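You operate a simulated robot arm through the tools that you are given. There is no shell and no other tool. Be economical: measure what you need, move in short steps, check, and stop when the job is done.

You are at the controls of a simulated two-armed robot. One attempt, no reset.

TASK
Wipe the oil spill off the dispatch bench, then slide the blue case over from the lift table.
Fine: pad back; turn the stop down for the slide. What is to be rubbed or washed off counts as gone when no trace of it is left.

The check looks at the end state, three seconds after you hand in, the way a careful person would. Anything else that was tipped, shoved, dropped, spilled or broken makes it a failure.

THE ROBOT
Two 7-joint arms with two-finger parallel grippers on one trunk, on a base that drives. Base frame: it is fixed to the floor where the robot stands at the start and does not move with it; the origin is under the middle of the robot, x ahead of it, y to its left, z up; the surface under the hand at the start is at about z = 860. Units: mm, degrees, N and s.
The left shoulder is at the start at [70, 156, 830], the right one opposite. Places, roughly: blue case (23x41x4 cm) [600, 700, 900]; left clip of the blue case [400, 800, 900]; left clip of the grey case [400, 1400, 900]; marked end of the dispatch bench [600, 100, 900]; oil spill [500, 100, 900]; release knob [400, 500, 400]; right clip of the blue case [400, 600, 900]; right clip of the grey case [400, 1200, 900]; stop knob [500, 400, 800]. Payload 3.91 kg a hand.
The tool frame of a hand sits at the grasp point between the pads (the TCP): z along the fingers, y along the line on which they close. The tips reach 30 mm beyond it. The gripper opens to 110 mm. The fingers are 20 mm wide and 10 mm thick; the gripper's body (48 by 112 mm) begins 55 mm behind the TCP.
Orientation is told as [roll, pitch, yaw] about the base's x, y, z axes, in that order, counted from this pose: with the fingers straight down and closing along the base's y, the tool's x points along the base's -x, its y along +y and its z along -z.

THE INTERFACE
- The arms move only by the tool play_rows. It takes "left_motion", "right_motion" or both (then of equal length, played together; a hand with none holds still); each is a list of rows, each a list of 7 numbers: the shift along the base's x, y, z in mm, then the turn, a rotation vector about the base's x, y, z in degrees, then the gripper command, from -1 (shut) to 1 (fully open), values between in proportion. In form: [[dx, dy, dz, wx, wy, wz, grip], ...]. A call has 1 to 10 rows; each row shifts and turns the commanded pose from where the row before left it. Rows are played at 5 a second. More than 50 mm and 8.6 degrees between two rows, or a gripper value outside its range, and nothing of the call is played. A pose out of reach is approached as far as the arm can. The call stops where the force on the tool passes 40 N (or 10 N more than at its start, if that is more) or the arm is blocked; 0.2 s more then pass. Each finger travels about 108 mm/s and halts on what it meets, pressing with about 43 N; the grip force reading is that of the motor and also rises with nothing between the fingers. The clock runs only during rows and for 0.2 s after the last one: add rows that do not move to give the fingers time. It gives the time, the measured TCP pose, the force on the tool (base axes), the opening and the grip force at its end, in the units of the frame above (readings bear some noise), with the torque about the TCP (base axes, N m) and any sound that the robot's microphone picked up, and new pictures: "pictures" is both (left out), scene, wrist or none (wrist: the cameras of the hands that moved).
- Cameras (640 x 400 px; columns grow to the right, rows downward): "scene" is now at [147.2, 18.6, 1099]; the picture's right is [0.12, -0.99, 0.00], its down [-0.23, -0.03, -0.97] and it looks along [0.97, 0.12, -0.23] (base axes); focal length 214 px, centre (320, 200). "left" rides on the left gripper at [72, -17, -103] in its tool frame; the picture's right is [0.23, 0.97, 0.00], its down [-0.76, 0.18, -0.62] and it looks along [-0.61, 0.14, 0.78] (tool axes); focal length 222 px, centre (320, 200). "right" rides on the right gripper at [72, 17, -103] in its tool frame; the picture's right is [-0.23, 0.97, 0.00], its down [-0.76, -0.18, -0.62] and it looks along [-0.61, -0.14, 0.78] (tool axes); focal length 222 px, centre (320, 200). There is no depth. A picture from a camera that has moved, and an enlarged one, comes with that camera's place and axes in the base frame and with its lens. The place of the scene camera against the robot may be out by one fixed shift of up to 12 mm in any direction.
- slide_trunk(by): slides the trunk up (or, below 0, down) by that many mm; the arms and the scene camera ride with it, the base frame stays. It gives what a move gives, with no picture.
- base_move(legs): drives the robot by 1 to 6 legs, each [ahead, left, turn to the left] in mm, mm and degrees, along the robot's own axes; the way and the turn of a leg run together, so that a leg with both is an arc; at most 1500 mm and 180 degrees a leg. The arms and the cameras ride along, it lands a little off, and it stops where it bumps. It gives what a move gives, and a new picture of the scene camera.
- aim_head(pan, tilt): turns the head with the scene camera to pan (to the left, within 86 degrees either way) and tilt (down, from -29 to 69), counted from straight ahead of the robot. It gives what a move gives, and a new picture of the scene camera.
- close_up(camera, box): a new picture of the part [left, top, right, bottom] of that camera's present view, enlarged. It takes no simulated time.
- sign_off(): hands the job in; it is judged then, once.

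Work in short steps. Places have to be worked out from the pictures, the camera data and where the tool is seen: move nearer, look again, correct. Check each grasp and each placing, and mend what went wrong. You have 120 turns and 260 pictures in all, those below and enlarged ones among them. Open the grippers and draw the arms clear of the work before you hand the job in, unless the task says otherwise; then end with one line.

The tools are called after "Emit:" as a command line: name --argument value ..., lists and objects as JSON in quotes. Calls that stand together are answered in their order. play_rows: Moves the arms, as the interface text tells. Its arguments: {"type":"object","properties":{"left_motion":{"type":"array","items":{"type":"array","items":{"type":"number"}}},"right_motion":{"type":"array","items":{"type":"array","items":{"type":"number"}}},"pictures":{"type":"string","enum":["both","scene","wrist","none"]}},"required":[]} The other tools are called the same way: slide_trunk (by) slides the trunk up or down; base_move (legs) drives the base; aim_head (pan, tilt) turns the head that bears the scene camera; close_up (camera, box) takes an enlarged picture of a part of a camera's view; sign_off () hands the job in.

At the start:

```text
t: 0.0
left_tool_pos: [483.4, 558.7, 1148.1]
left_tool_rot: [0.0, 0.0, 0.0]
left_wrist_force: [0.4, 0.4, -0.3]
left_moment: [-0.03, -0.01, 0.04]
left_gripper_width: 110.1
left_gripper_force: 0.0
right_tool_pos: [776.3, 69.9, 1197.3]
right_tool_rot: [0.0, 0.0, -0.1]
right_wrist_force: [0.1, -0.1, 0.7]
right_moment: [0.01, -0.02, -0.03]
right_gripper_width: 110.2
right_gripper_force: 0.1
trunk travel left (down, up): [-275.0, 665.0]
robot x, y, heading: [-2.6, 0.3, 0.2]
head pan, tilt: [6.8, 13.4]
```

scene: 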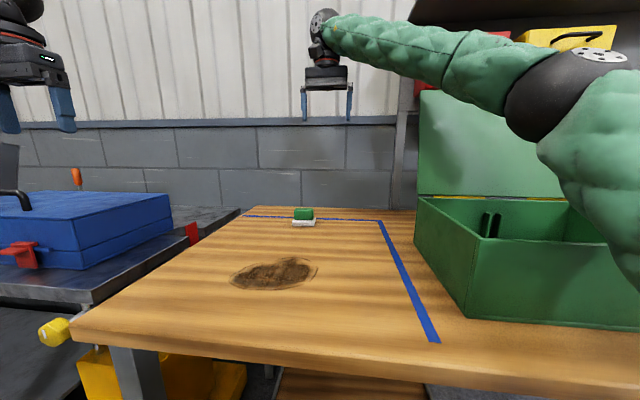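
right: 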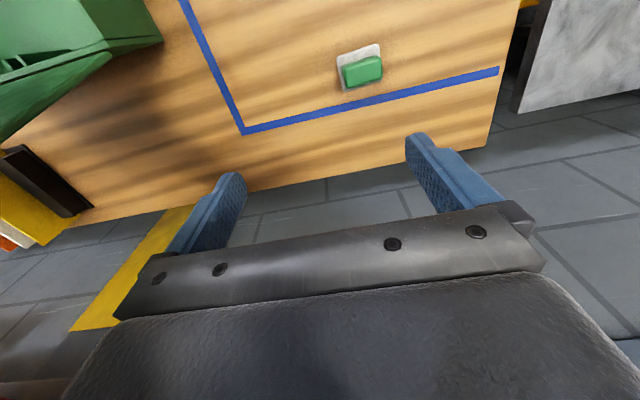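
left: 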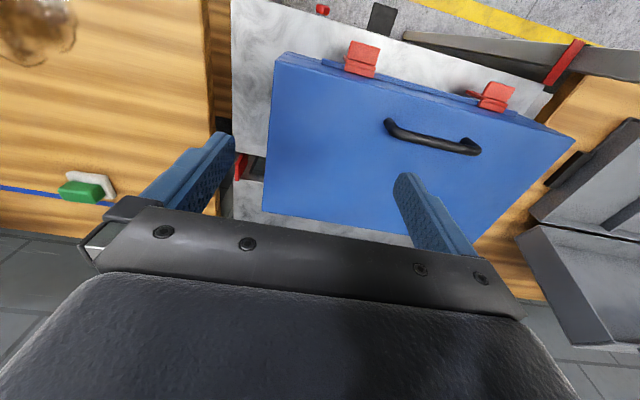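

I start by surveying: the lift table, its knobs and the blue case to the left.

Emit:
aim_head --pan 50 --tilt 30

Emit:
close_up --camera "left" --box '[200, 0, 640, 275]'

Emit:
close_up --camera "right" --box '[160, 0, 540, 200]'

```text
t: 1.1
left_tool_pos: [484.2, 558.1, 1147.6]
left_tool_rot: [0.0, -0.1, 0.0]
left_wrist_force: [-0.4, 0.0, -0.1]
left_moment: [-0.03, -0.02, 0.03]
left_gripper_width: 110.1
left_gripper_force: 0.1
right_tool_pos: [777.5, 69.2, 1197.5]
right_tool_rot: [0.2, 0.0, -0.1]
right_wrist_force: [0.4, -0.3, 0.4]
right_moment: [0.0, 0.0, 0.0]
right_gripper_width: 110.2
right_gripper_force: 0.2
trunk travel left (down, up): [-275.0, 665.0]
robot x, y, heading: [-1.1, -2.0, 0.1]
head pan, tilt: [50.0, 30.0]
camera scene: at [112.7, 76.8, 1072.1], right [0.77, -0.64, 0.0], down [-0.32, -0.38, -0.87], along [0.56, 0.66, -0.5], focal length 214 px, centre (320, 200)
```

scene: 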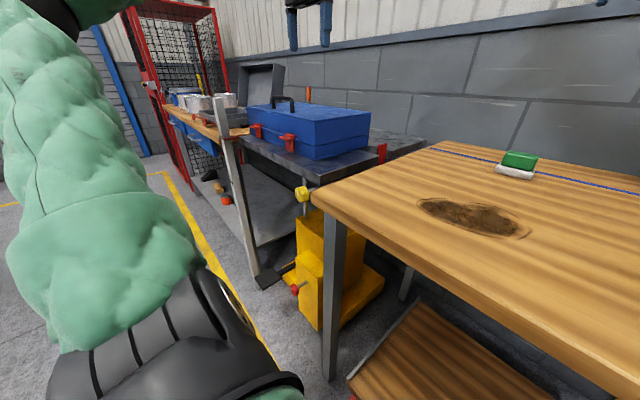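

```text
1.45 times, centred on (420, 138) of left
camera zoom: at [411.6, 540.9, 1251.6], right [-0.23, 0.97, 0.0], down [0.76, 0.18, 0.62], along [0.61, 0.14, -0.78], focal length 323 px, centre (174, 291)
```

zoom: 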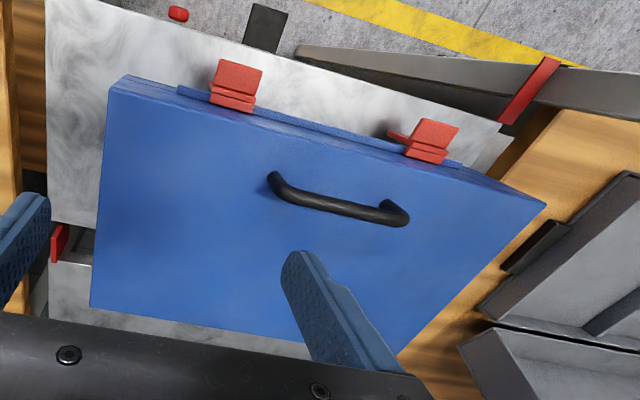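

```text
1.68 times, centred on (350, 100) of right
camera zoom: at [705.6, 85.9, 1299.7], right [0.23, 0.97, 0.0], down [0.76, -0.18, 0.62], along [0.61, -0.14, -0.78], focal length 374 px, centre (270, 368)
```

zoom: 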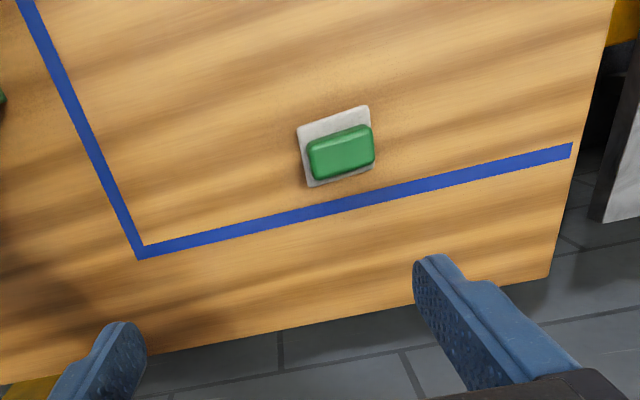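

Emit:
close_up --camera "scene" --box '[230, 80, 430, 205]'

Emit:
close_up --camera "scene" --box '[230, 170, 430, 330]'

```text
3.20 times, centred on (330, 142) of scene
camera zoom: at [112.7, 76.8, 1072.1], right [0.77, -0.64, 0.0], down [-0.32, -0.38, -0.87], along [0.56, 0.66, -0.5], focal length 686 px, centre (288, 384)
```

zoom: 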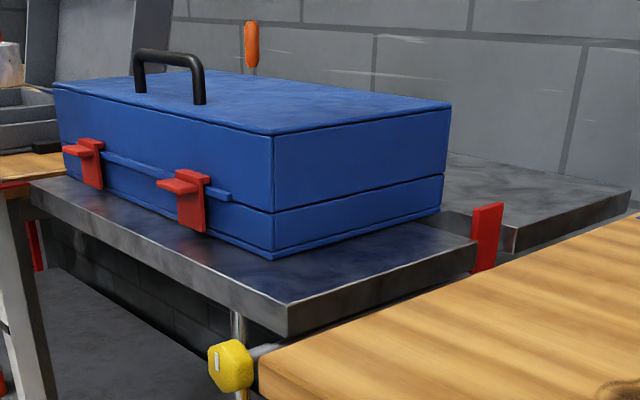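

```text
2.50 times, centred on (330, 250) of scene
camera zoom: at [112.7, 76.8, 1072.1], right [0.77, -0.64, 0.0], down [-0.32, -0.38, -0.87], along [0.56, 0.66, -0.5], focal length 536 px, centre (295, 75)
```

zoom: 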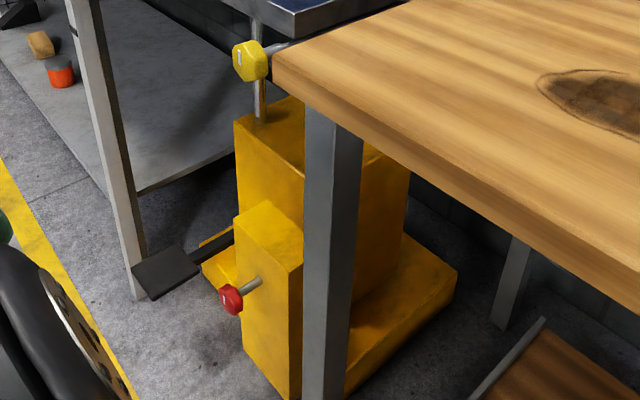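

Lift table seems close to the bench height; I'll measure that later. First the pad: estimated at about (782, 138); I bring the right hand above it for a closer look.

Emit:
play_rows --right_motion '[[0, 22, -40, 0, 0, 0, 1], [0, 22, -40, 0, 0, 0, 1], [0, 22, -40, 0, 0, 0, 1], [0, 0, -40, 0, 0, 0, 1], [0, 0, 0, 0, 0, 0, 1]]' --pictures "wrist"

Emit:
aim_head --pan 5 --tilt 35

```text
t: 2.5
left_tool_pos: [507.1, 427.6, 1113.5]
left_tool_rot: [-4.2, 3.0, -9.4]
left_wrist_force: [0.2, -0.6, -3.1]
left_moment: [-0.01, 0.06, 0.0]
left_gripper_width: 110.2
left_gripper_force: 0.0
right_tool_pos: [716.6, 76.9, 1033.5]
right_tool_rot: [2.8, -0.2, -2.7]
right_wrist_force: [-3.1, 6.8, 3.7]
right_moment: [-0.55, -0.31, -0.05]
right_gripper_width: 109.9
right_gripper_force: 0.0
trunk travel left (down, up): [-275.0, 665.0]
robot x, y, heading: [-41.5, 6.0, -7.6]
head pan, tilt: [50.0, 30.0]
stopped in row 5 (right hand): the arm was blocked; the commanded pose is now the measured one
camera right: at [645.5, 91.6, 1137.6], right [0.27, 0.96, 0.05], down [0.75, -0.24, 0.62], along [0.6, -0.13, -0.79], focal length 222 px, centre (320, 200)
```

right: 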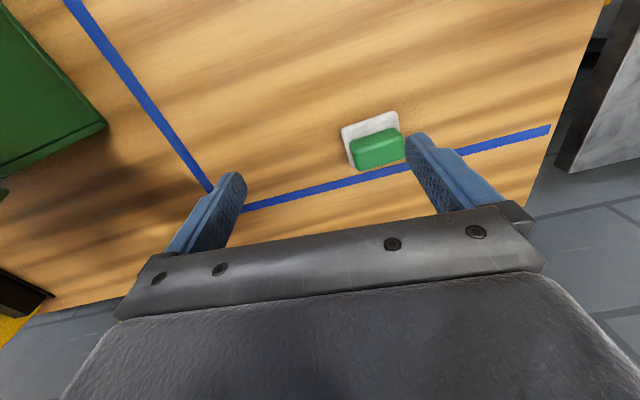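

```text
t: 3.6
left_tool_pos: [505.0, 386.1, 1130.3]
left_tool_rot: [-2.6, 2.2, -9.8]
left_wrist_force: [-0.4, 0.4, 0.7]
left_moment: [0.01, -0.01, 0.0]
left_gripper_width: 110.3
left_gripper_force: 0.1
right_tool_pos: [714.7, 29.1, 1043.3]
right_tool_rot: [4.1, -0.9, -3.7]
right_wrist_force: [-0.3, -0.5, 0.1]
right_moment: [0.02, 0.0, -0.01]
right_gripper_width: 110.0
right_gripper_force: 0.0
trunk travel left (down, up): [-275.0, 665.0]
robot x, y, heading: [-37.8, -14.4, -8.2]
head pan, tilt: [5.0, 35.0]
camera scene: at [117.8, 140.1, 1075.4], right [-0.05, -0.99, 0.15], down [-0.58, -0.09, -0.81], along [0.81, -0.13, -0.57], focal length 214 px, centre (320, 200)
```

scene: 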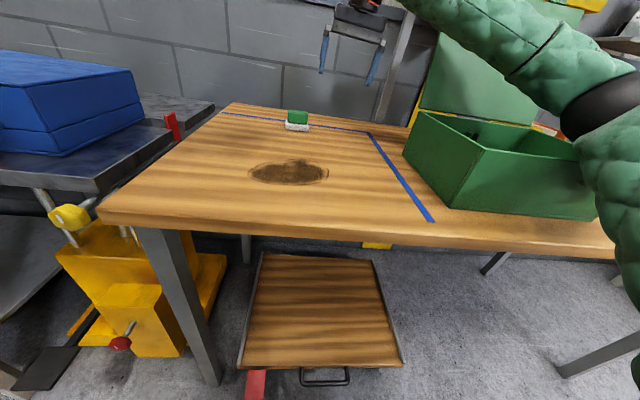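

The right arm's elbow caught something (the green box) and pushed the robot. I lift the right hand straight back up.

Emit:
play_rows --right_motion '[[0, 0, 30, 0, 0, 0, 1], [0, 0, 40, 0, 0, 0, 1], [0, 0, 40, 0, 0, 0, 1], [0, 0, 40, 0, 0, 0, 1], [0, 0, 0, 0, 0, 0, 1]]' --pictures "scene"

```text
t: 3.9
left_tool_pos: [490.9, 343.5, 1142.0]
left_tool_rot: [-8.5, 3.7, -7.6]
left_wrist_force: [0.8, -0.1, -1.9]
left_moment: [-0.07, 0.05, 0.02]
left_gripper_width: 110.1
left_gripper_force: 0.1
right_tool_pos: [696.6, 35.9, 1062.4]
right_tool_rot: [8.9, -2.1, 4.5]
right_wrist_force: [-0.8, -0.2, 0.8]
right_moment: [-0.03, -0.01, 0.05]
right_gripper_width: 110.2
right_gripper_force: 0.0
trunk travel left (down, up): [-275.0, 665.0]
robot x, y, heading: [-21.7, -15.8, -5.9]
head pan, tilt: [5.0, 35.0]
stopped in row 1 (left hand): the arm was blocked; the commanded pose is now the measured one
camera scene: at [129.8, 196.0, 1078.5], right [-0.01, -0.98, 0.2], down [-0.58, -0.16, -0.8], along [0.82, -0.13, -0.56], focal length 214 px, centre (320, 200)
```

scene: 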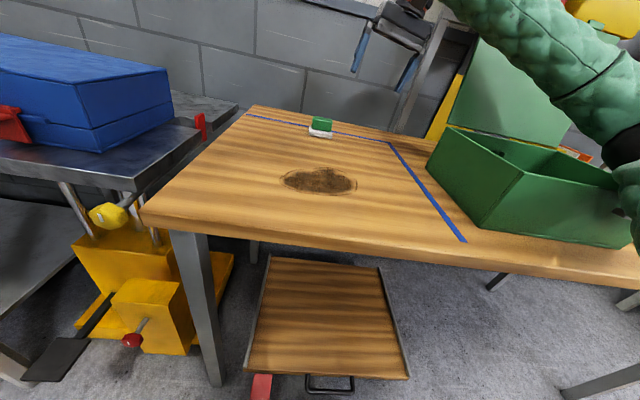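

The robot is leaning left. I keep lifting the right arm to relieve the contact and watch the lean.

Emit:
play_rows --right_motion '[[0, 0, 50, 0, 0, 0, 1], [0, 0, 50, 0, 0, 0, 1]]' --pictures "scene"

```text
t: 4.2
left_tool_pos: [507.0, 380.3, 1172.2]
left_tool_rot: [-27.0, 5.9, -2.5]
left_wrist_force: [-3.2, 1.3, 2.0]
left_moment: [-0.07, -0.24, 0.14]
left_gripper_width: 109.9
left_gripper_force: 0.0
right_tool_pos: [670.5, 81.9, 1089.4]
right_tool_rot: [14.6, -4.5, 17.9]
right_wrist_force: [-4.2, -0.6, 0.7]
right_moment: [0.01, -0.36, -0.1]
right_gripper_width: 110.3
right_gripper_force: 0.0
trunk travel left (down, up): [-275.0, 665.0]
robot x, y, heading: [20.2, -40.9, -2.8]
head pan, tilt: [5.0, 35.0]
stopped in row 1 (left hand): the arm was blocked; the commanded pose is now the measured one
camera scene: at [144.7, 270.6, 1072.3], right [0.04, -0.96, 0.28], down [-0.56, -0.26, -0.79], along [0.83, -0.12, -0.54], focal length 214 px, centre (320, 200)
```

scene: 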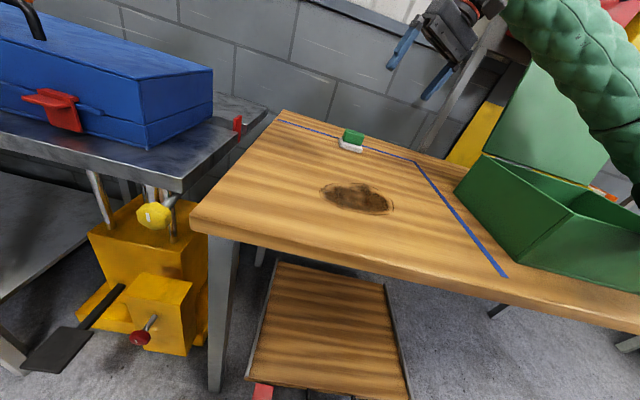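

The robot is tipping to its left and accelerating; I drive the base left underneath it to catch the lean.

Emit:
base_move --legs '[[0, 200, 0]]'

```text
t: 5.0
left_tool_pos: [671.5, 443.5, 1285.0]
left_tool_rot: [-63.2, 8.6, 5.6]
left_wrist_force: [-3.0, -2.1, 0.5]
left_moment: [0.12, -0.12, 0.23]
left_gripper_width: 109.9
left_gripper_force: 0.0
right_tool_pos: [662.3, 93.5, 1066.2]
right_tool_rot: [29.6, -9.5, 30.1]
right_wrist_force: [-0.7, 0.0, -0.8]
right_moment: [-0.03, 0.02, -0.01]
right_gripper_width: 110.0
right_gripper_force: 0.0
trunk travel left (down, up): [-275.0, 665.0]
robot x, y, heading: [38.8, -51.6, -2.9]
head pan, tilt: [5.0, 35.0]
stopped in leg 1: the robot was blocked; the commanded pose is now the measured one
camera scene: at [293.6, 369.8, 1040.6], right [0.04, -0.92, 0.39], down [-0.66, -0.32, -0.68], along [0.75, -0.23, -0.62], focal length 214 px, centre (320, 200)
```

scene: 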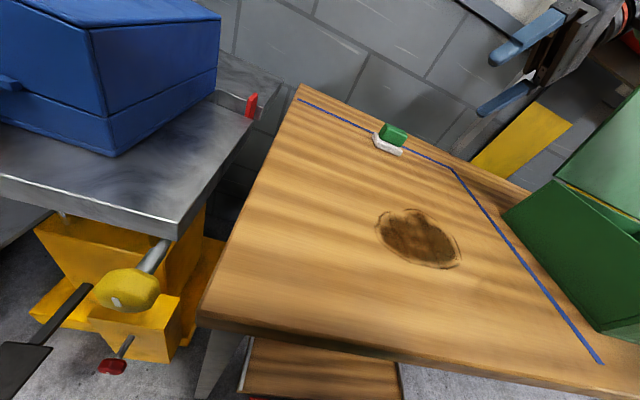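

The fall has slowed; I look through the wrist cameras without letting time pass, to see what it leans on.

Emit:
close_up --camera "left" --box '[0, 0, 640, 400]'

Emit:
close_up --camera "right" --box '[0, 0, 640, 400]'

```text
1.00 times, centred on (320, 200) of left (not enlarged: the box is as wide or as high as the picture)
camera zoom: at [600.3, 521.2, 1357.7], right [-0.4, 0.4, -0.83], down [0.71, 0.71, 0.01], along [0.59, -0.58, -0.56], focal length 222 px, centre (320, 200)
```

zoom: 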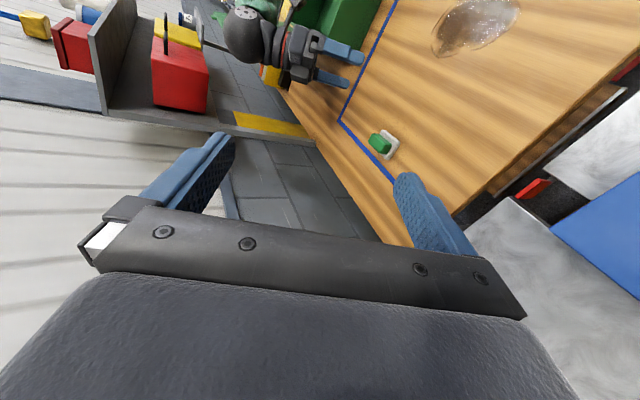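

```text
1.00 times, centred on (320, 200) of right (not enlarged: the box is as wide or as high as the picture)
camera zoom: at [605.6, 18.3, 1151.5], right [-0.3, 0.81, 0.51], down [0.82, -0.06, 0.57], along [0.49, 0.59, -0.64], focal length 222 px, centre (320, 200)
```

zoom: 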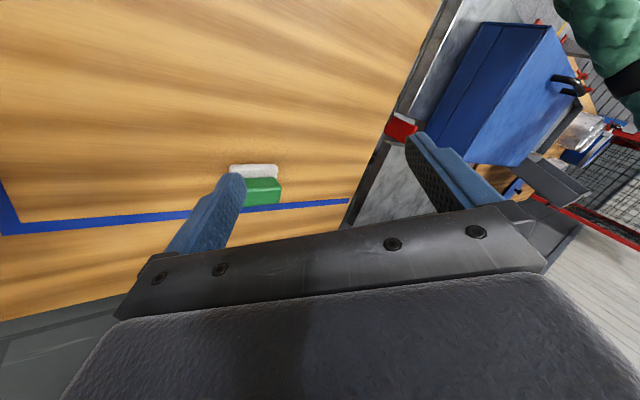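

Nothing is knocked over yet. Lowering the trunk along the leaning axis brings the weight down and back over the wheels, so I try that moderately.

Emit:
slide_trunk --by -120

Emit:
close_up --camera "scene" --box '[0, 0, 640, 400]'

```text
t: 5.3
left_tool_pos: [616.9, 483.2, 1417.8]
left_tool_rot: [-79.1, 5.7, 11.5]
left_wrist_force: [1.4, -2.0, -2.9]
left_moment: [-0.22, -0.05, 0.01]
left_gripper_width: 110.3
left_gripper_force: 0.1
right_tool_pos: [640.3, 81.9, 1045.7]
right_tool_rot: [36.1, -14.0, 34.3]
right_wrist_force: [1.0, 0.9, 1.3]
right_moment: [-0.14, 0.04, 0.06]
right_gripper_width: 110.1
right_gripper_force: 0.1
trunk travel left (down, up): [-278.0, 662.0]
robot x, y, heading: [47.1, -57.5, -1.0]
head pan, tilt: [5.0, 35.0]
stopped: the arm was blocked; the commanded pose is now the measured one
```

```text
1.00 times, centred on (320, 200) of scene (not enlarged: the box is as wide or as high as the picture)
camera zoom: at [348.4, 363.8, 1031.0], right [0.07, -0.92, 0.39], down [-0.69, -0.33, -0.65], along [0.72, -0.22, -0.66], focal length 214 px, centre (320, 200)
```

zoom: 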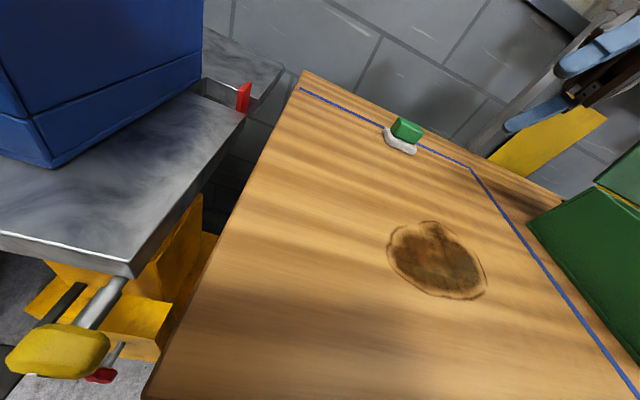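

The roll has halted at about 23° with a slow forward pitch. I drive the base ahead and left to get it back under the body.

Emit:
base_move --legs '[[60, 200, 0]]'

Emit:
close_up --camera "left" --box '[0, 0, 640, 400]'

```text
t: 6.0
left_tool_pos: [317.2, 295.1, 1725.4]
left_tool_rot: [-103.5, 4.1, 11.7]
left_wrist_force: [-3.5, 3.7, 1.6]
left_moment: [0.12, 0.07, 0.15]
left_gripper_width: 110.1
left_gripper_force: 0.0
right_tool_pos: [433.0, -232.7, 1196.5]
right_tool_rot: [57.6, -43.2, 9.9]
right_wrist_force: [-3.1, 3.0, 1.7]
right_moment: [-0.15, -0.07, -0.24]
right_gripper_width: 110.0
right_gripper_force: 0.0
trunk travel left (down, up): [-278.0, 662.0]
robot x, y, heading: [13.6, -29.3, -7.6]
head pan, tilt: [5.0, 35.0]
stopped in leg 1: the robot was blocked; the commanded pose is now the measured one
camera scene: at [173.0, 165.9, 1078.3], right [-0.04, -0.98, 0.19], down [-0.59, -0.13, -0.8], along [0.81, -0.14, -0.57], focal length 214 px, centre (320, 200)
```

scene: 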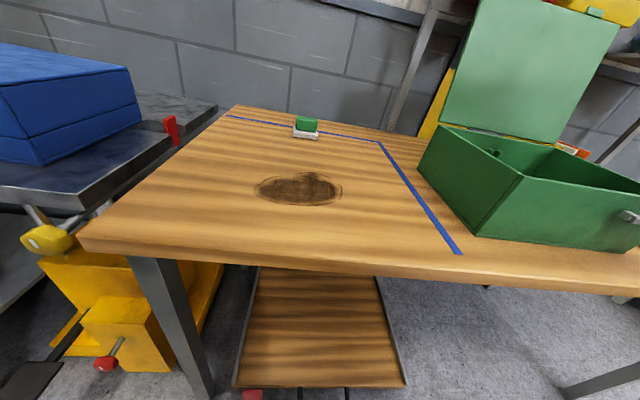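

```text
1.00 times, centred on (320, 200) of left (not enlarged: the box is as wide or as high as the picture)
camera zoom: at [224.9, 382.0, 1723.0], right [-0.24, -0.28, -0.93], down [0.61, 0.7, -0.37], along [0.76, -0.65, 0.0], focal length 222 px, centre (320, 200)
```

zoom: 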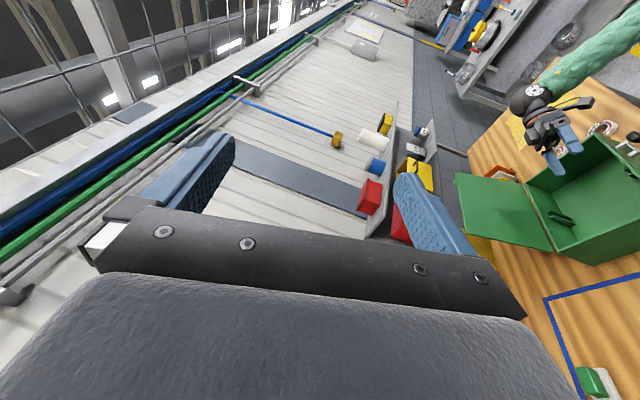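

The robot is coming back upright. I hold the arms still and let it settle.

Emit:
play_rows --left_motion '[[0, 0, 0, 0, 0, 0, 1], [0, 0, 0, 0, 0, 0, 1]]' --right_motion '[[0, 0, 0, 0, 0, 0, 1], [0, 0, 0, 0, 0, 0, 1]]' --pictures "scene"

```text
t: 6.4
left_tool_pos: [274.7, -239.9, 1731.0]
left_tool_rot: [-87.2, -1.5, 7.9]
left_wrist_force: [-1.8, -4.7, -1.6]
left_moment: [0.0, -0.05, 0.18]
left_gripper_width: 110.0
left_gripper_force: 0.0
right_tool_pos: [343.2, -612.6, 1123.5]
right_tool_rot: [81.5, -43.8, -13.1]
right_wrist_force: [-11.2, 6.6, 4.6]
right_moment: [-0.45, 0.03, -0.95]
right_gripper_width: 110.0
right_gripper_force: 0.0
trunk travel left (down, up): [-278.0, 662.0]
robot x, y, heading: [29.5, -39.1, -11.7]
head pan, tilt: [5.0, 35.0]
stopped in row 1 (right hand): the arm was blocked; the commanded pose is now the measured one
camera scene: at [144.1, -157.4, 1077.3], right [-0.12, -0.99, -0.1], down [-0.55, 0.15, -0.82], along [0.83, -0.04, -0.56], focal length 214 px, centre (320, 200)
```

scene: 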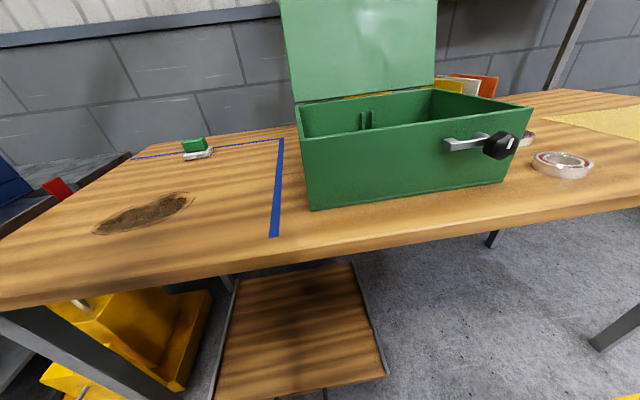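

It overshoots to the right now, fast. I drive the base right to catch it.

Emit:
base_move --legs '[[0, -250, 0]]'

```text
t: 7.2
left_tool_pos: [296.2, -322.5, 1533.4]
left_tool_rot: [-58.4, -11.9, -0.6]
left_wrist_force: [-0.1, -1.6, 0.4]
left_moment: [0.08, -0.01, 0.08]
left_gripper_width: 110.2
left_gripper_force: 0.1
right_tool_pos: [294.6, -510.9, 931.4]
right_tool_rot: [61.4, -47.3, 18.6]
right_wrist_force: [0.0, -0.7, -0.3]
right_moment: [0.05, 0.06, 0.05]
right_gripper_width: 109.9
right_gripper_force: 0.0
trunk travel left (down, up): [-278.0, 662.0]
robot x, y, heading: [51.6, -79.2, -13.4]
head pan, tilt: [5.0, 35.0]
stopped in leg 1: the robot was blocked; the commanded pose is now the measured one
camera scene: at [130.3, -367.4, 1072.7], right [-0.14, -0.95, -0.26], down [-0.52, 0.3, -0.8], along [0.84, 0.02, -0.54], focal length 214 px, centre (320, 200)
```

scene: 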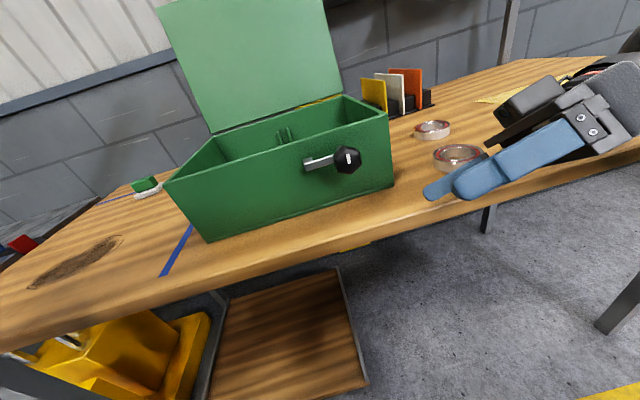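

Slowing. I draw the right hand back and up off the bench edge while it rocks.

Emit:
play_rows --right_motion '[[-30, 0, 40, 0, 0, 0, 1]]' --pictures "scene"

```text
t: 7.5
left_tool_pos: [390.2, -1.3, 1438.1]
left_tool_rot: [-63.2, -10.1, -4.9]
left_wrist_force: [-0.4, -2.5, 6.0]
left_moment: [0.55, 0.0, 0.04]
left_gripper_width: 109.9
left_gripper_force: 0.0
right_tool_pos: [328.9, -313.1, 981.4]
right_tool_rot: [46.5, -41.7, 24.1]
right_wrist_force: [0.0, -5.0, -1.1]
right_moment: [0.2, -0.03, 0.03]
right_gripper_width: 109.9
right_gripper_force: 0.1
trunk travel left (down, up): [-278.0, 662.0]
robot x, y, heading: [64.8, -93.8, -17.6]
head pan, tilt: [5.0, 35.0]
stopped in row 1 (left hand): the arm was blocked; the commanded pose is now the measured one
camera scene: at [178.6, -190.9, 1076.2], right [-0.22, -0.97, -0.07], down [-0.54, 0.18, -0.82], along [0.81, -0.14, -0.57], focal length 214 px, centre (320, 200)
```

scene: 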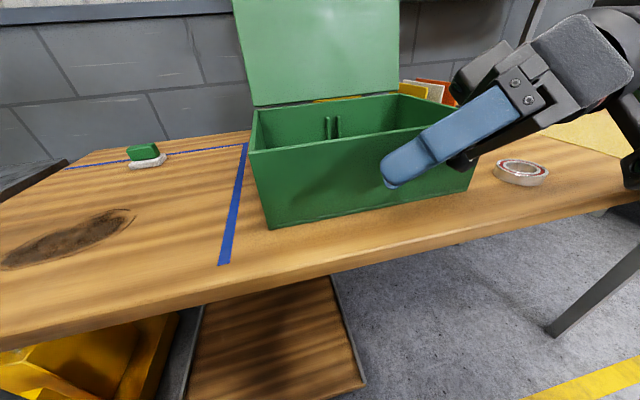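

It is rocking back. I now drive straight back, away from the bench, so the arms have free space while it settles.

Emit:
base_move --legs '[[-200, 0, 0]]'

```text
t: 8.3
left_tool_pos: [433.8, 123.5, 1447.3]
left_tool_rot: [-76.3, -6.7, -3.8]
left_wrist_force: [1.4, 0.7, 0.2]
left_moment: [-0.06, 0.04, -0.1]
left_gripper_width: 109.8
left_gripper_force: 0.1
right_tool_pos: [339.5, -249.9, 975.7]
right_tool_rot: [41.5, -37.5, 24.6]
right_wrist_force: [1.0, 0.6, -0.9]
right_moment: [-0.02, 0.03, 0.02]
right_gripper_width: 110.0
right_gripper_force: 0.0
trunk travel left (down, up): [-278.0, 662.0]
robot x, y, heading: [53.8, -88.0, -19.7]
head pan, tilt: [5.0, 35.0]
stopped in leg 1: the robot was blocked; the commanded pose is now the measured one
camera scene: at [189.3, -118.1, 1070.2], right [-0.25, -0.97, 0.0], down [-0.55, 0.14, -0.82], along [0.79, -0.2, -0.57], focal length 214 px, centre (320, 200)
```

scene: 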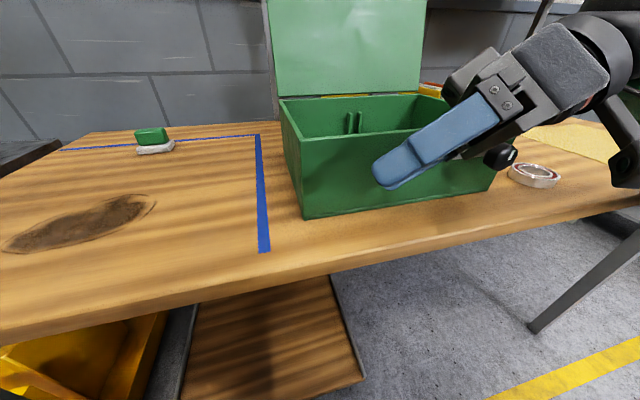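

Upright again and settled. I hold still a moment to confirm.

Emit:
play_rows --left_motion '[[0, 0, 0, 0, 0, 0, 1], [0, 0, 0, 0, 0, 0, 1]]' --right_motion '[[0, 0, 0, 0, 0, 0, 1], [0, 0, 0, 0, 0, 0, 1]]' --pictures "both"

```text
t: 8.9
left_tool_pos: [425.2, 121.5, 1448.5]
left_tool_rot: [-75.9, -7.0, -3.5]
left_wrist_force: [1.2, -0.9, 0.2]
left_moment: [0.02, 0.0, -0.01]
left_gripper_width: 110.1
left_gripper_force: 0.1
right_tool_pos: [335.4, -248.3, 973.9]
right_tool_rot: [41.4, -37.8, 25.1]
right_wrist_force: [-0.2, 0.1, 0.8]
right_moment: [0.0, 0.01, 0.03]
right_gripper_width: 110.0
right_gripper_force: 0.1
trunk travel left (down, up): [-278.0, 662.0]
robot x, y, heading: [51.7, -86.8, -19.1]
head pan, tilt: [5.0, 35.0]
camera scene: at [186.7, -116.2, 1068.7], right [-0.25, -0.97, 0.0], down [-0.55, 0.14, -0.82], along [0.8, -0.2, -0.57], focal length 214 px, centre (320, 200)
camera right: at [260.0, -346.3, 999.7], right [-0.51, 0.57, 0.65], down [0.58, -0.33, 0.74], along [0.64, 0.75, -0.16], focal length 222 px, centre (320, 200)
camera left: at [354.3, 221.3, 1480.6], right [-0.1, 0.24, -0.97], down [0.8, 0.6, 0.07], along [0.6, -0.76, -0.25], focal length 222 px, centre (320, 200)
```

scene: 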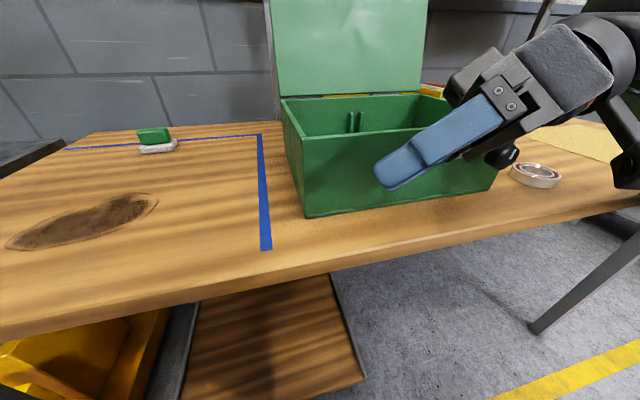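
right: 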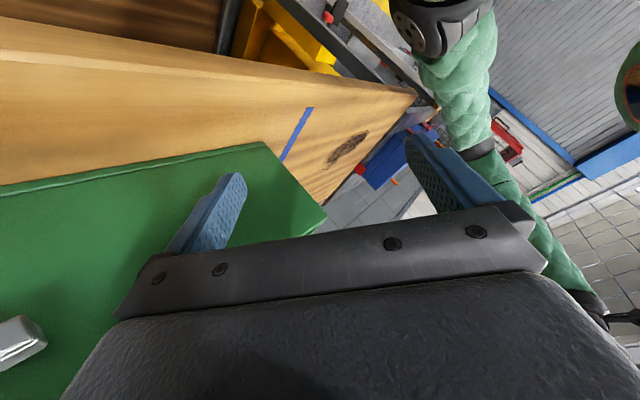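
left: 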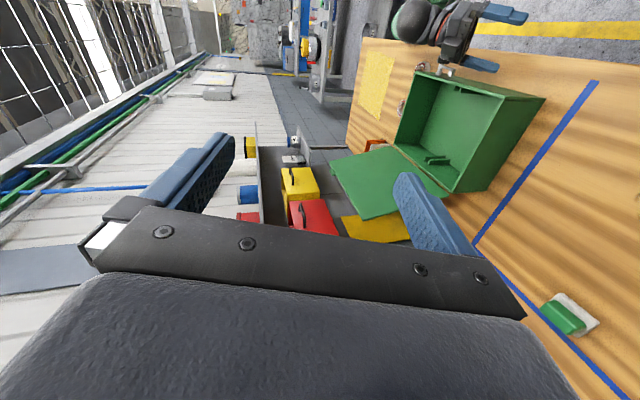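

Stable. I raise the trunk a little so the right arm clears the bench things, then back away.

Emit:
slide_trunk --by 120

Emit:
base_move --legs '[[-250, 0, 0]]'

```text
t: 10.4
left_tool_pos: [432.6, 121.0, 1566.4]
left_tool_rot: [-75.9, -6.6, -3.4]
left_wrist_force: [-0.6, -1.3, 0.3]
left_moment: [-0.03, 0.03, -0.02]
left_gripper_width: 109.9
left_gripper_force: 0.1
right_tool_pos: [340.7, -248.7, 1092.3]
right_tool_rot: [41.6, -37.7, 25.1]
right_wrist_force: [-0.3, 0.0, -0.2]
right_moment: [-0.01, 0.02, 0.02]
right_gripper_width: 110.0
right_gripper_force: 0.2
trunk travel left (down, up): [-398.0, 542.0]
robot x, y, heading: [49.6, -90.6, -19.2]
head pan, tilt: [5.0, 35.0]
```

```text
t: 12.2
left_tool_pos: [186.7, 205.3, 1567.2]
left_tool_rot: [-75.9, -6.9, -3.2]
left_wrist_force: [-1.0, 0.1, -0.7]
left_moment: [0.0, 0.02, 0.03]
left_gripper_width: 110.1
left_gripper_force: 0.0
right_tool_pos: [96.6, -163.9, 1093.2]
right_tool_rot: [41.6, -37.6, 25.3]
right_wrist_force: [-0.4, 1.2, -0.7]
right_moment: [0.0, 0.01, -0.04]
right_gripper_width: 110.1
right_gripper_force: 0.1
trunk travel left (down, up): [-398.0, 542.0]
robot x, y, heading: [-186.5, -5.7, -18.9]
head pan, tilt: [5.0, 35.0]
camera scene: at [-52.6, -32.7, 1187.7], right [-0.24, -0.97, 0.0], down [-0.56, 0.14, -0.82], along [0.8, -0.2, -0.57], focal length 214 px, centre (320, 200)
```

scene: 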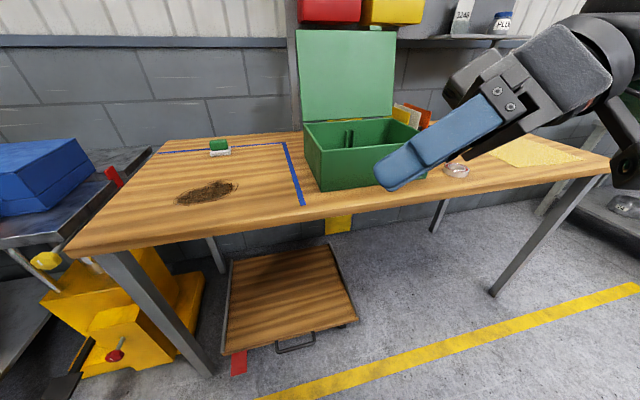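

Driving works normally. I square the robot up with the bench and raise the trunk so elbows will stay well above the box and case.

Emit:
base_move --legs '[[0, 0, 19]]'

Emit:
slide_trunk --by 180

```text
t: 13.7
left_tool_pos: [100.3, 315.6, 1566.8]
left_tool_rot: [-75.9, -6.8, 15.3]
left_wrist_force: [-0.6, 0.0, 0.1]
left_moment: [0.0, -0.01, -0.02]
left_gripper_width: 110.2
left_gripper_force: 0.1
right_tool_pos: [133.7, -63.9, 1091.9]
right_tool_rot: [41.7, -37.6, 43.8]
right_wrist_force: [0.2, 0.9, -0.2]
right_moment: [-0.01, 0.04, 0.03]
right_gripper_width: 109.9
right_gripper_force: 0.0
trunk travel left (down, up): [-398.0, 542.0]
robot x, y, heading: [-188.4, -6.6, -0.3]
head pan, tilt: [5.0, 35.0]
camera scene: at [-46.7, 11.8, 1187.6], right [0.08, -1.0, 0.0], down [-0.57, -0.05, -0.82], along [0.82, 0.07, -0.57], focal length 214 px, centre (320, 200)
```

scene: 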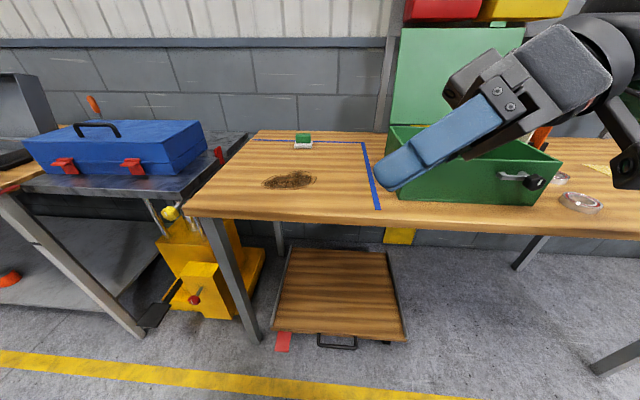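

```text
t: 15.7
left_tool_pos: [102.3, 314.8, 1746.2]
left_tool_rot: [-75.8, -6.6, 15.2]
left_wrist_force: [-0.9, 0.0, -0.1]
left_moment: [-0.03, -0.01, -0.01]
left_gripper_width: 110.2
left_gripper_force: 0.0
right_tool_pos: [135.9, -63.8, 1272.0]
right_tool_rot: [41.7, -37.6, 43.8]
right_wrist_force: [1.2, 0.2, -0.1]
right_moment: [-0.03, 0.01, -0.02]
right_gripper_width: 110.1
right_gripper_force: 0.1
trunk travel left (down, up): [-578.0, 362.0]
robot x, y, heading: [-186.7, -2.4, -0.4]
head pan, tilt: [5.0, 35.0]
```

Clear of everything; I now unwind the hands step by step to the straight-down pose.

Emit:
play_rows --left_motion '[[15, -5, -40, 0, 0, -7.6, 1], [15, -5, -40, 0, 0, -7.6, 1], [15, -5, -40, 0, 6.6, 0, 1], [15, -5, -40, 8.4, 0, 0, 1], [15, -5, -40, 8.4, 0, 0, 1], [15, -5, -40, 8.4, 0, 0, 1], [15, -5, -40, 8.4, 0, 0, 1], [15, -5, -40, 8.4, 0, 0, 1], [15, -5, -40, 8.4, 0, 0, 1], [15, -5, -40, 8.4, 0, 0, 1]]' --right_motion '[[15, -12, 0, 0, 0, -7.3, 1], [15, -12, 0, 0, 0, -7.3, 1], [15, -12, 0, 0, 0, -7.3, 1], [15, -12, 0, 0, 0, -7.3, 1], [15, -12, 0, 0, 0, -7.3, 1], [15, -12, 0, 0, 0, -7.3, 1], [15, -12, 0, 0, 8.4, 0, 1], [15, -12, 0, 0, 8.4, 0, 1], [15, -12, 0, 0, 8.4, 0, 1], [15, -12, 0, 0, 8.4, 0, 1]]' --pictures "scene"

```text
t: 17.9
left_tool_pos: [256.7, 266.8, 1344.7]
left_tool_rot: [-16.9, -0.1, -0.1]
left_wrist_force: [0.1, 0.0, 0.1]
left_moment: [0.03, 0.05, 0.0]
left_gripper_width: 110.1
left_gripper_force: 0.0
right_tool_pos: [311.5, -186.3, 1293.1]
right_tool_rot: [41.8, -3.8, 0.0]
right_wrist_force: [0.3, -0.2, -0.5]
right_moment: [0.01, 0.0, 0.0]
right_gripper_width: 109.8
right_gripper_force: 0.1
right hand out of reach, approached as far as the arm can: row 1, 2, 4, 6
trunk travel left (down, up): [-578.0, 362.0]
robot x, y, heading: [-191.2, 1.2, -0.0]
head pan, tilt: [5.0, 35.0]
camera scene: at [-45.4, 9.4, 1367.4], right [0.08, -1.0, 0.0], down [-0.57, -0.04, -0.82], along [0.82, 0.07, -0.57], focal length 214 px, centre (320, 200)
```

scene: 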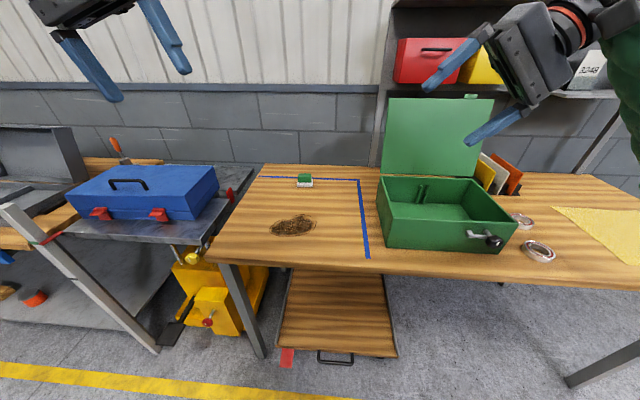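

The box and all else sit where they were (box corner recomputes to the same spot). Finish straightening both hands.

Emit:
play_rows --left_motion '[[0, 0, 0, 8.4, 0, 0, 1], [0, 0, 0, 8.5, 0, 0, 1], [0, 0, 0, 0, 0, 0, 1], [0, 0, 0, 0, 0, 0, 1], [0, 0, 0, 0, 0, 0, 1], [0, 0, 0, 0, 0, 0, 1]]' --right_motion '[[0, 0, 0, 0, 3.8, 0, 1], [0, 0, 0, -8.4, 0, 0, 1], [0, 0, 0, -8.4, 0, 0, 1], [0, 0, 0, -8.4, 0, 0, 1], [0, 0, 0, -8.4, 0, 0, 1], [0, 0, 0, -8.2, 0, 0, 1]]' --pictures "scene"

Emit:
close_up --camera "scene" --box '[40, 140, 260, 278]'

```text
t: 19.2
left_tool_pos: [253.4, 268.1, 1346.8]
left_tool_rot: [-0.2, -0.1, -0.1]
left_wrist_force: [0.4, 0.5, 0.1]
left_moment: [0.0, -0.02, -0.03]
left_gripper_width: 109.8
left_gripper_force: 0.0
right_tool_pos: [308.3, -181.7, 1294.1]
right_tool_rot: [-0.3, 0.0, 0.1]
right_wrist_force: [-0.5, 1.5, -1.2]
right_moment: [-0.02, -0.03, 0.02]
right_gripper_width: 110.0
right_gripper_force: 0.1
trunk travel left (down, up): [-578.0, 362.0]
robot x, y, heading: [-186.7, -6.6, -0.5]
head pan, tilt: [5.0, 35.0]
camera scene: at [-46.9, 12.8, 1367.4], right [0.08, -1.0, 0.0], down [-0.57, -0.05, -0.82], along [0.82, 0.07, -0.57], focal length 214 px, centre (320, 200)
```

scene: 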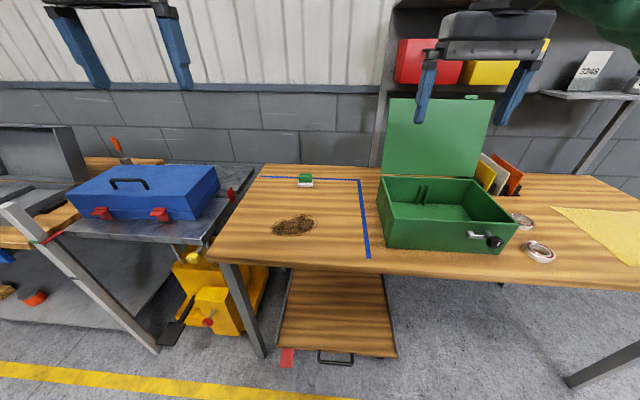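

```text
2.90 times, centred on (150, 209) of scene
camera zoom: at [-46.9, 12.8, 1367.4], right [0.08, -1.0, 0.0], down [-0.57, -0.05, -0.82], along [0.82, 0.07, -0.57], focal length 622 px, centre (813, 174)
```

zoom: 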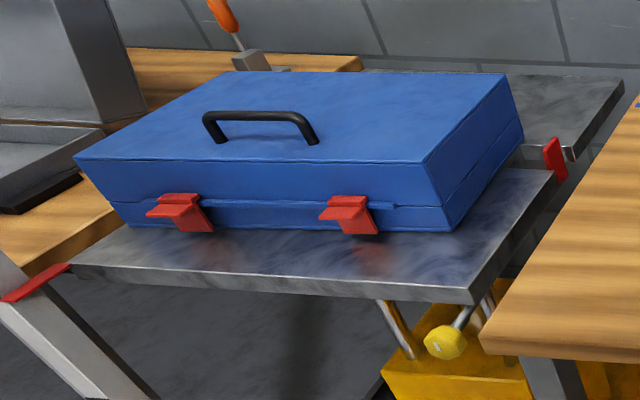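

Both hands are straight. I drive forward and a little right so the left arm can serve both spill and pad.

Emit:
base_move --legs '[[160, -50, 0]]'

Emit:
aim_head --pan 12 --tilt 40

```text
t: 20.7
left_tool_pos: [413.5, 213.4, 1346.1]
left_tool_rot: [-0.1, -0.1, -0.1]
left_wrist_force: [0.5, -0.1, 0.4]
left_moment: [-0.01, 0.0, 0.01]
left_gripper_width: 110.2
left_gripper_force: 0.1
right_tool_pos: [468.2, -235.4, 1294.2]
right_tool_rot: [-0.1, -0.1, 0.1]
right_wrist_force: [0.9, -0.3, 0.1]
right_moment: [-0.02, -0.02, -0.02]
right_gripper_width: 110.3
right_gripper_force: 0.2
trunk travel left (down, up): [-578.0, 362.0]
robot x, y, heading: [-29.8, -56.1, -0.4]
head pan, tilt: [5.0, 35.0]
camera scene: at [112.3, -40.7, 1367.4], right [0.08, -1.0, 0.0], down [-0.57, -0.05, -0.82], along [0.82, 0.07, -0.57], focal length 214 px, centre (320, 200)
```

scene: 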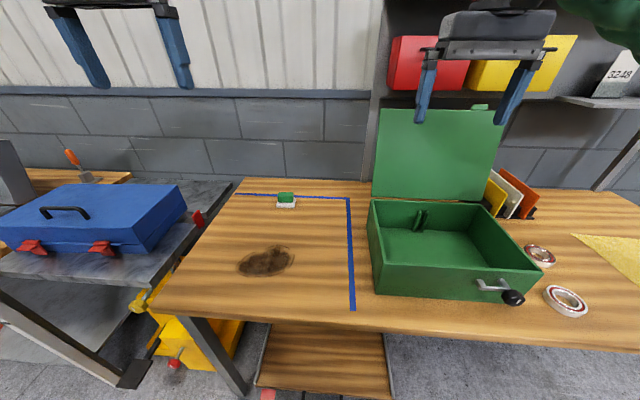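

```text
t: 21.4
left_tool_pos: [411.9, 213.0, 1345.9]
left_tool_rot: [-0.1, 0.0, -0.2]
left_wrist_force: [-0.5, -0.1, 0.2]
left_moment: [0.0, 0.0, 0.04]
left_gripper_width: 109.8
left_gripper_force: 0.0
right_tool_pos: [467.7, -235.2, 1294.2]
right_tool_rot: [-0.1, 0.0, 0.2]
right_wrist_force: [-0.9, 0.5, 0.4]
right_moment: [0.0, -0.01, 0.0]
right_gripper_width: 110.1
right_gripper_force: 0.1
trunk travel left (down, up): [-578.0, 362.0]
robot x, y, heading: [-31.9, -58.2, -0.4]
head pan, tilt: [12.0, 40.0]
camera scene: at [106.8, -30.8, 1359.9], right [0.2, -0.98, 0.0], down [-0.63, -0.13, -0.77], along [0.75, 0.15, -0.64], focal length 214 px, centre (320, 200)
```

scene: 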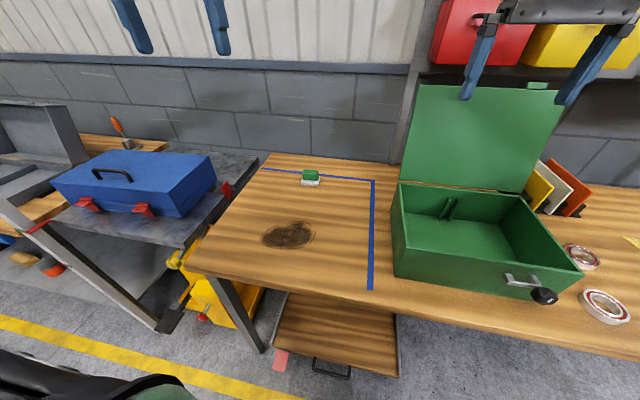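

Spill spans roughly x 455–575, y 60–225. I move the left hand half of the way toward the pad and check that the base stays put.

Emit:
play_rows --left_motion '[[37, -7, -29, 0, 0, 0, 1], [37, -7, -29, 0, 0, 0, 1], [37, -7, -29, 0, 0, 0, 1], [37, -7, -29, 0, 0, 0, 1], [37, -7, -29, 0, 0, 0, 1], [37, -7, -29, 0, 0, 0, 1]]' --pictures "both"

```text
t: 22.8
left_tool_pos: [638.0, 170.5, 1169.0]
left_tool_rot: [0.0, 0.1, -0.1]
left_wrist_force: [0.3, 0.1, 0.2]
left_moment: [0.0, 0.06, -0.01]
left_gripper_width: 110.0
left_gripper_force: 0.0
right_tool_pos: [470.3, -234.4, 1293.8]
right_tool_rot: [-0.1, 0.0, 0.1]
right_wrist_force: [0.7, 0.3, 0.1]
right_moment: [0.01, 0.04, 0.0]
right_gripper_width: 109.8
right_gripper_force: 0.1
trunk travel left (down, up): [-578.0, 362.0]
robot x, y, heading: [-30.4, -53.4, -0.3]
head pan, tilt: [12.0, 40.0]
camera scene: at [109.1, -30.7, 1359.6], right [0.2, -0.98, 0.0], down [-0.63, -0.13, -0.76], along [0.75, 0.15, -0.64], focal length 214 px, centre (320, 200)
camera left: at [565.4, 152.0, 1272.7], right [-0.22, 0.97, 0.0], down [0.76, 0.18, 0.62], along [0.61, 0.14, -0.78], focal length 222 px, centre (320, 200)
```

scene: 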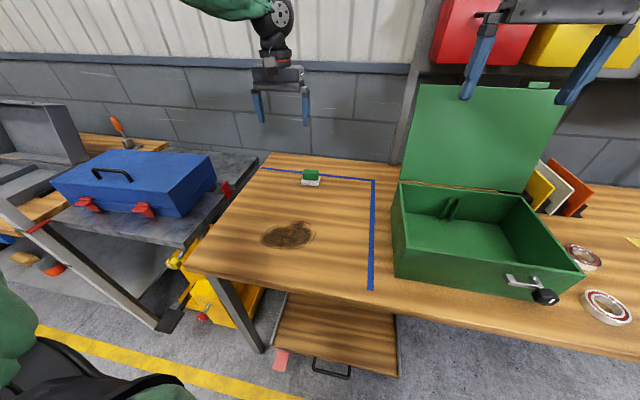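
left: 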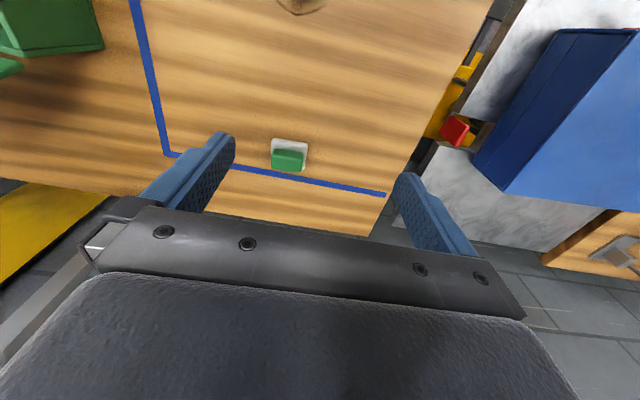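

Stable, arm well clear. Pad estimate (780,138). Continue to above it at z≈1000.

Emit:
play_rows --left_motion '[[28.5, -6.4, -34, 0, 0, 0, 1], [28.5, -6.4, -34, 0, 0, 0, 1], [28.5, -6.4, -34, 0, 0, 0, 1], [28.5, -6.4, -34, 0, 0, 0, 1], [28.5, -6.4, -34, 0, 0, 0, 1], [0, 0, 0, 0, 0, 0, 1]]' --pictures "both"

Emit:
close_up --camera "left" --box '[200, 80, 440, 230]'

```text
t: 24.2
left_tool_pos: [776.7, 139.8, 1001.2]
left_tool_rot: [-0.2, -0.2, -0.2]
left_wrist_force: [0.2, -0.2, 0.3]
left_moment: [0.01, -0.04, -0.01]
left_gripper_width: 110.3
left_gripper_force: 0.0
right_tool_pos: [466.7, -235.1, 1293.7]
right_tool_rot: [0.0, -0.2, 0.1]
right_wrist_force: [-1.2, 0.1, -0.8]
right_moment: [-0.03, -0.03, 0.01]
right_gripper_width: 110.2
right_gripper_force: 0.0
trunk travel left (down, up): [-578.0, 362.0]
robot x, y, heading: [-31.0, -52.5, -0.3]
head pan, tilt: [12.0, 40.0]
camera scene: at [105.6, -30.8, 1360.1], right [0.2, -0.98, 0.0], down [-0.63, -0.13, -0.77], along [0.75, 0.15, -0.64], focal length 214 px, centre (320, 200)
camera left: at [704.0, 122.8, 1104.7], right [-0.22, 0.97, 0.0], down [0.76, 0.18, 0.62], along [0.61, 0.14, -0.78], focal length 222 px, centre (320, 200)
```

scene: 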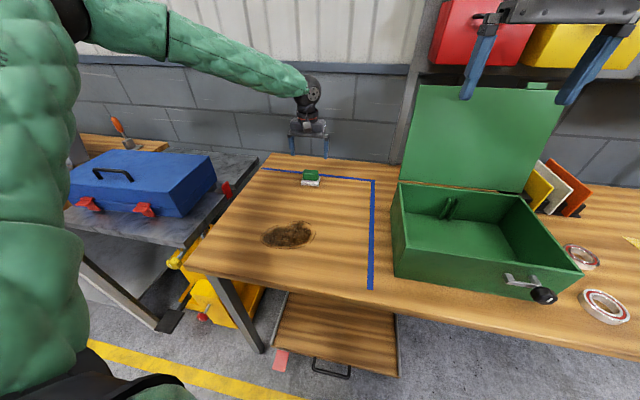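
left: 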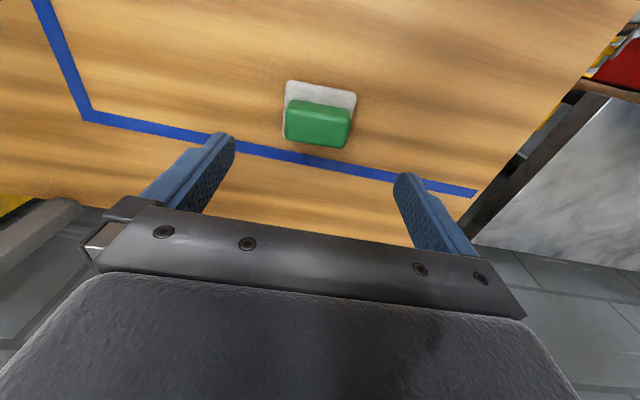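

```text
2.67 times, centred on (320, 155) of left
camera zoom: at [704.0, 122.8, 1104.7], right [-0.22, 0.97, 0.0], down [0.76, 0.18, 0.62], along [0.61, 0.14, -0.78], focal length 592 px, centre (320, 320)
```

zoom: 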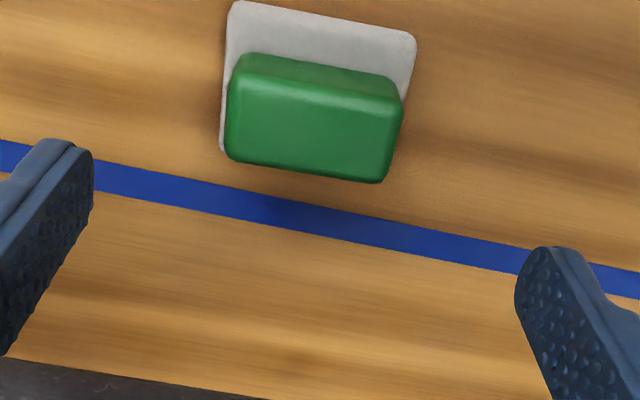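

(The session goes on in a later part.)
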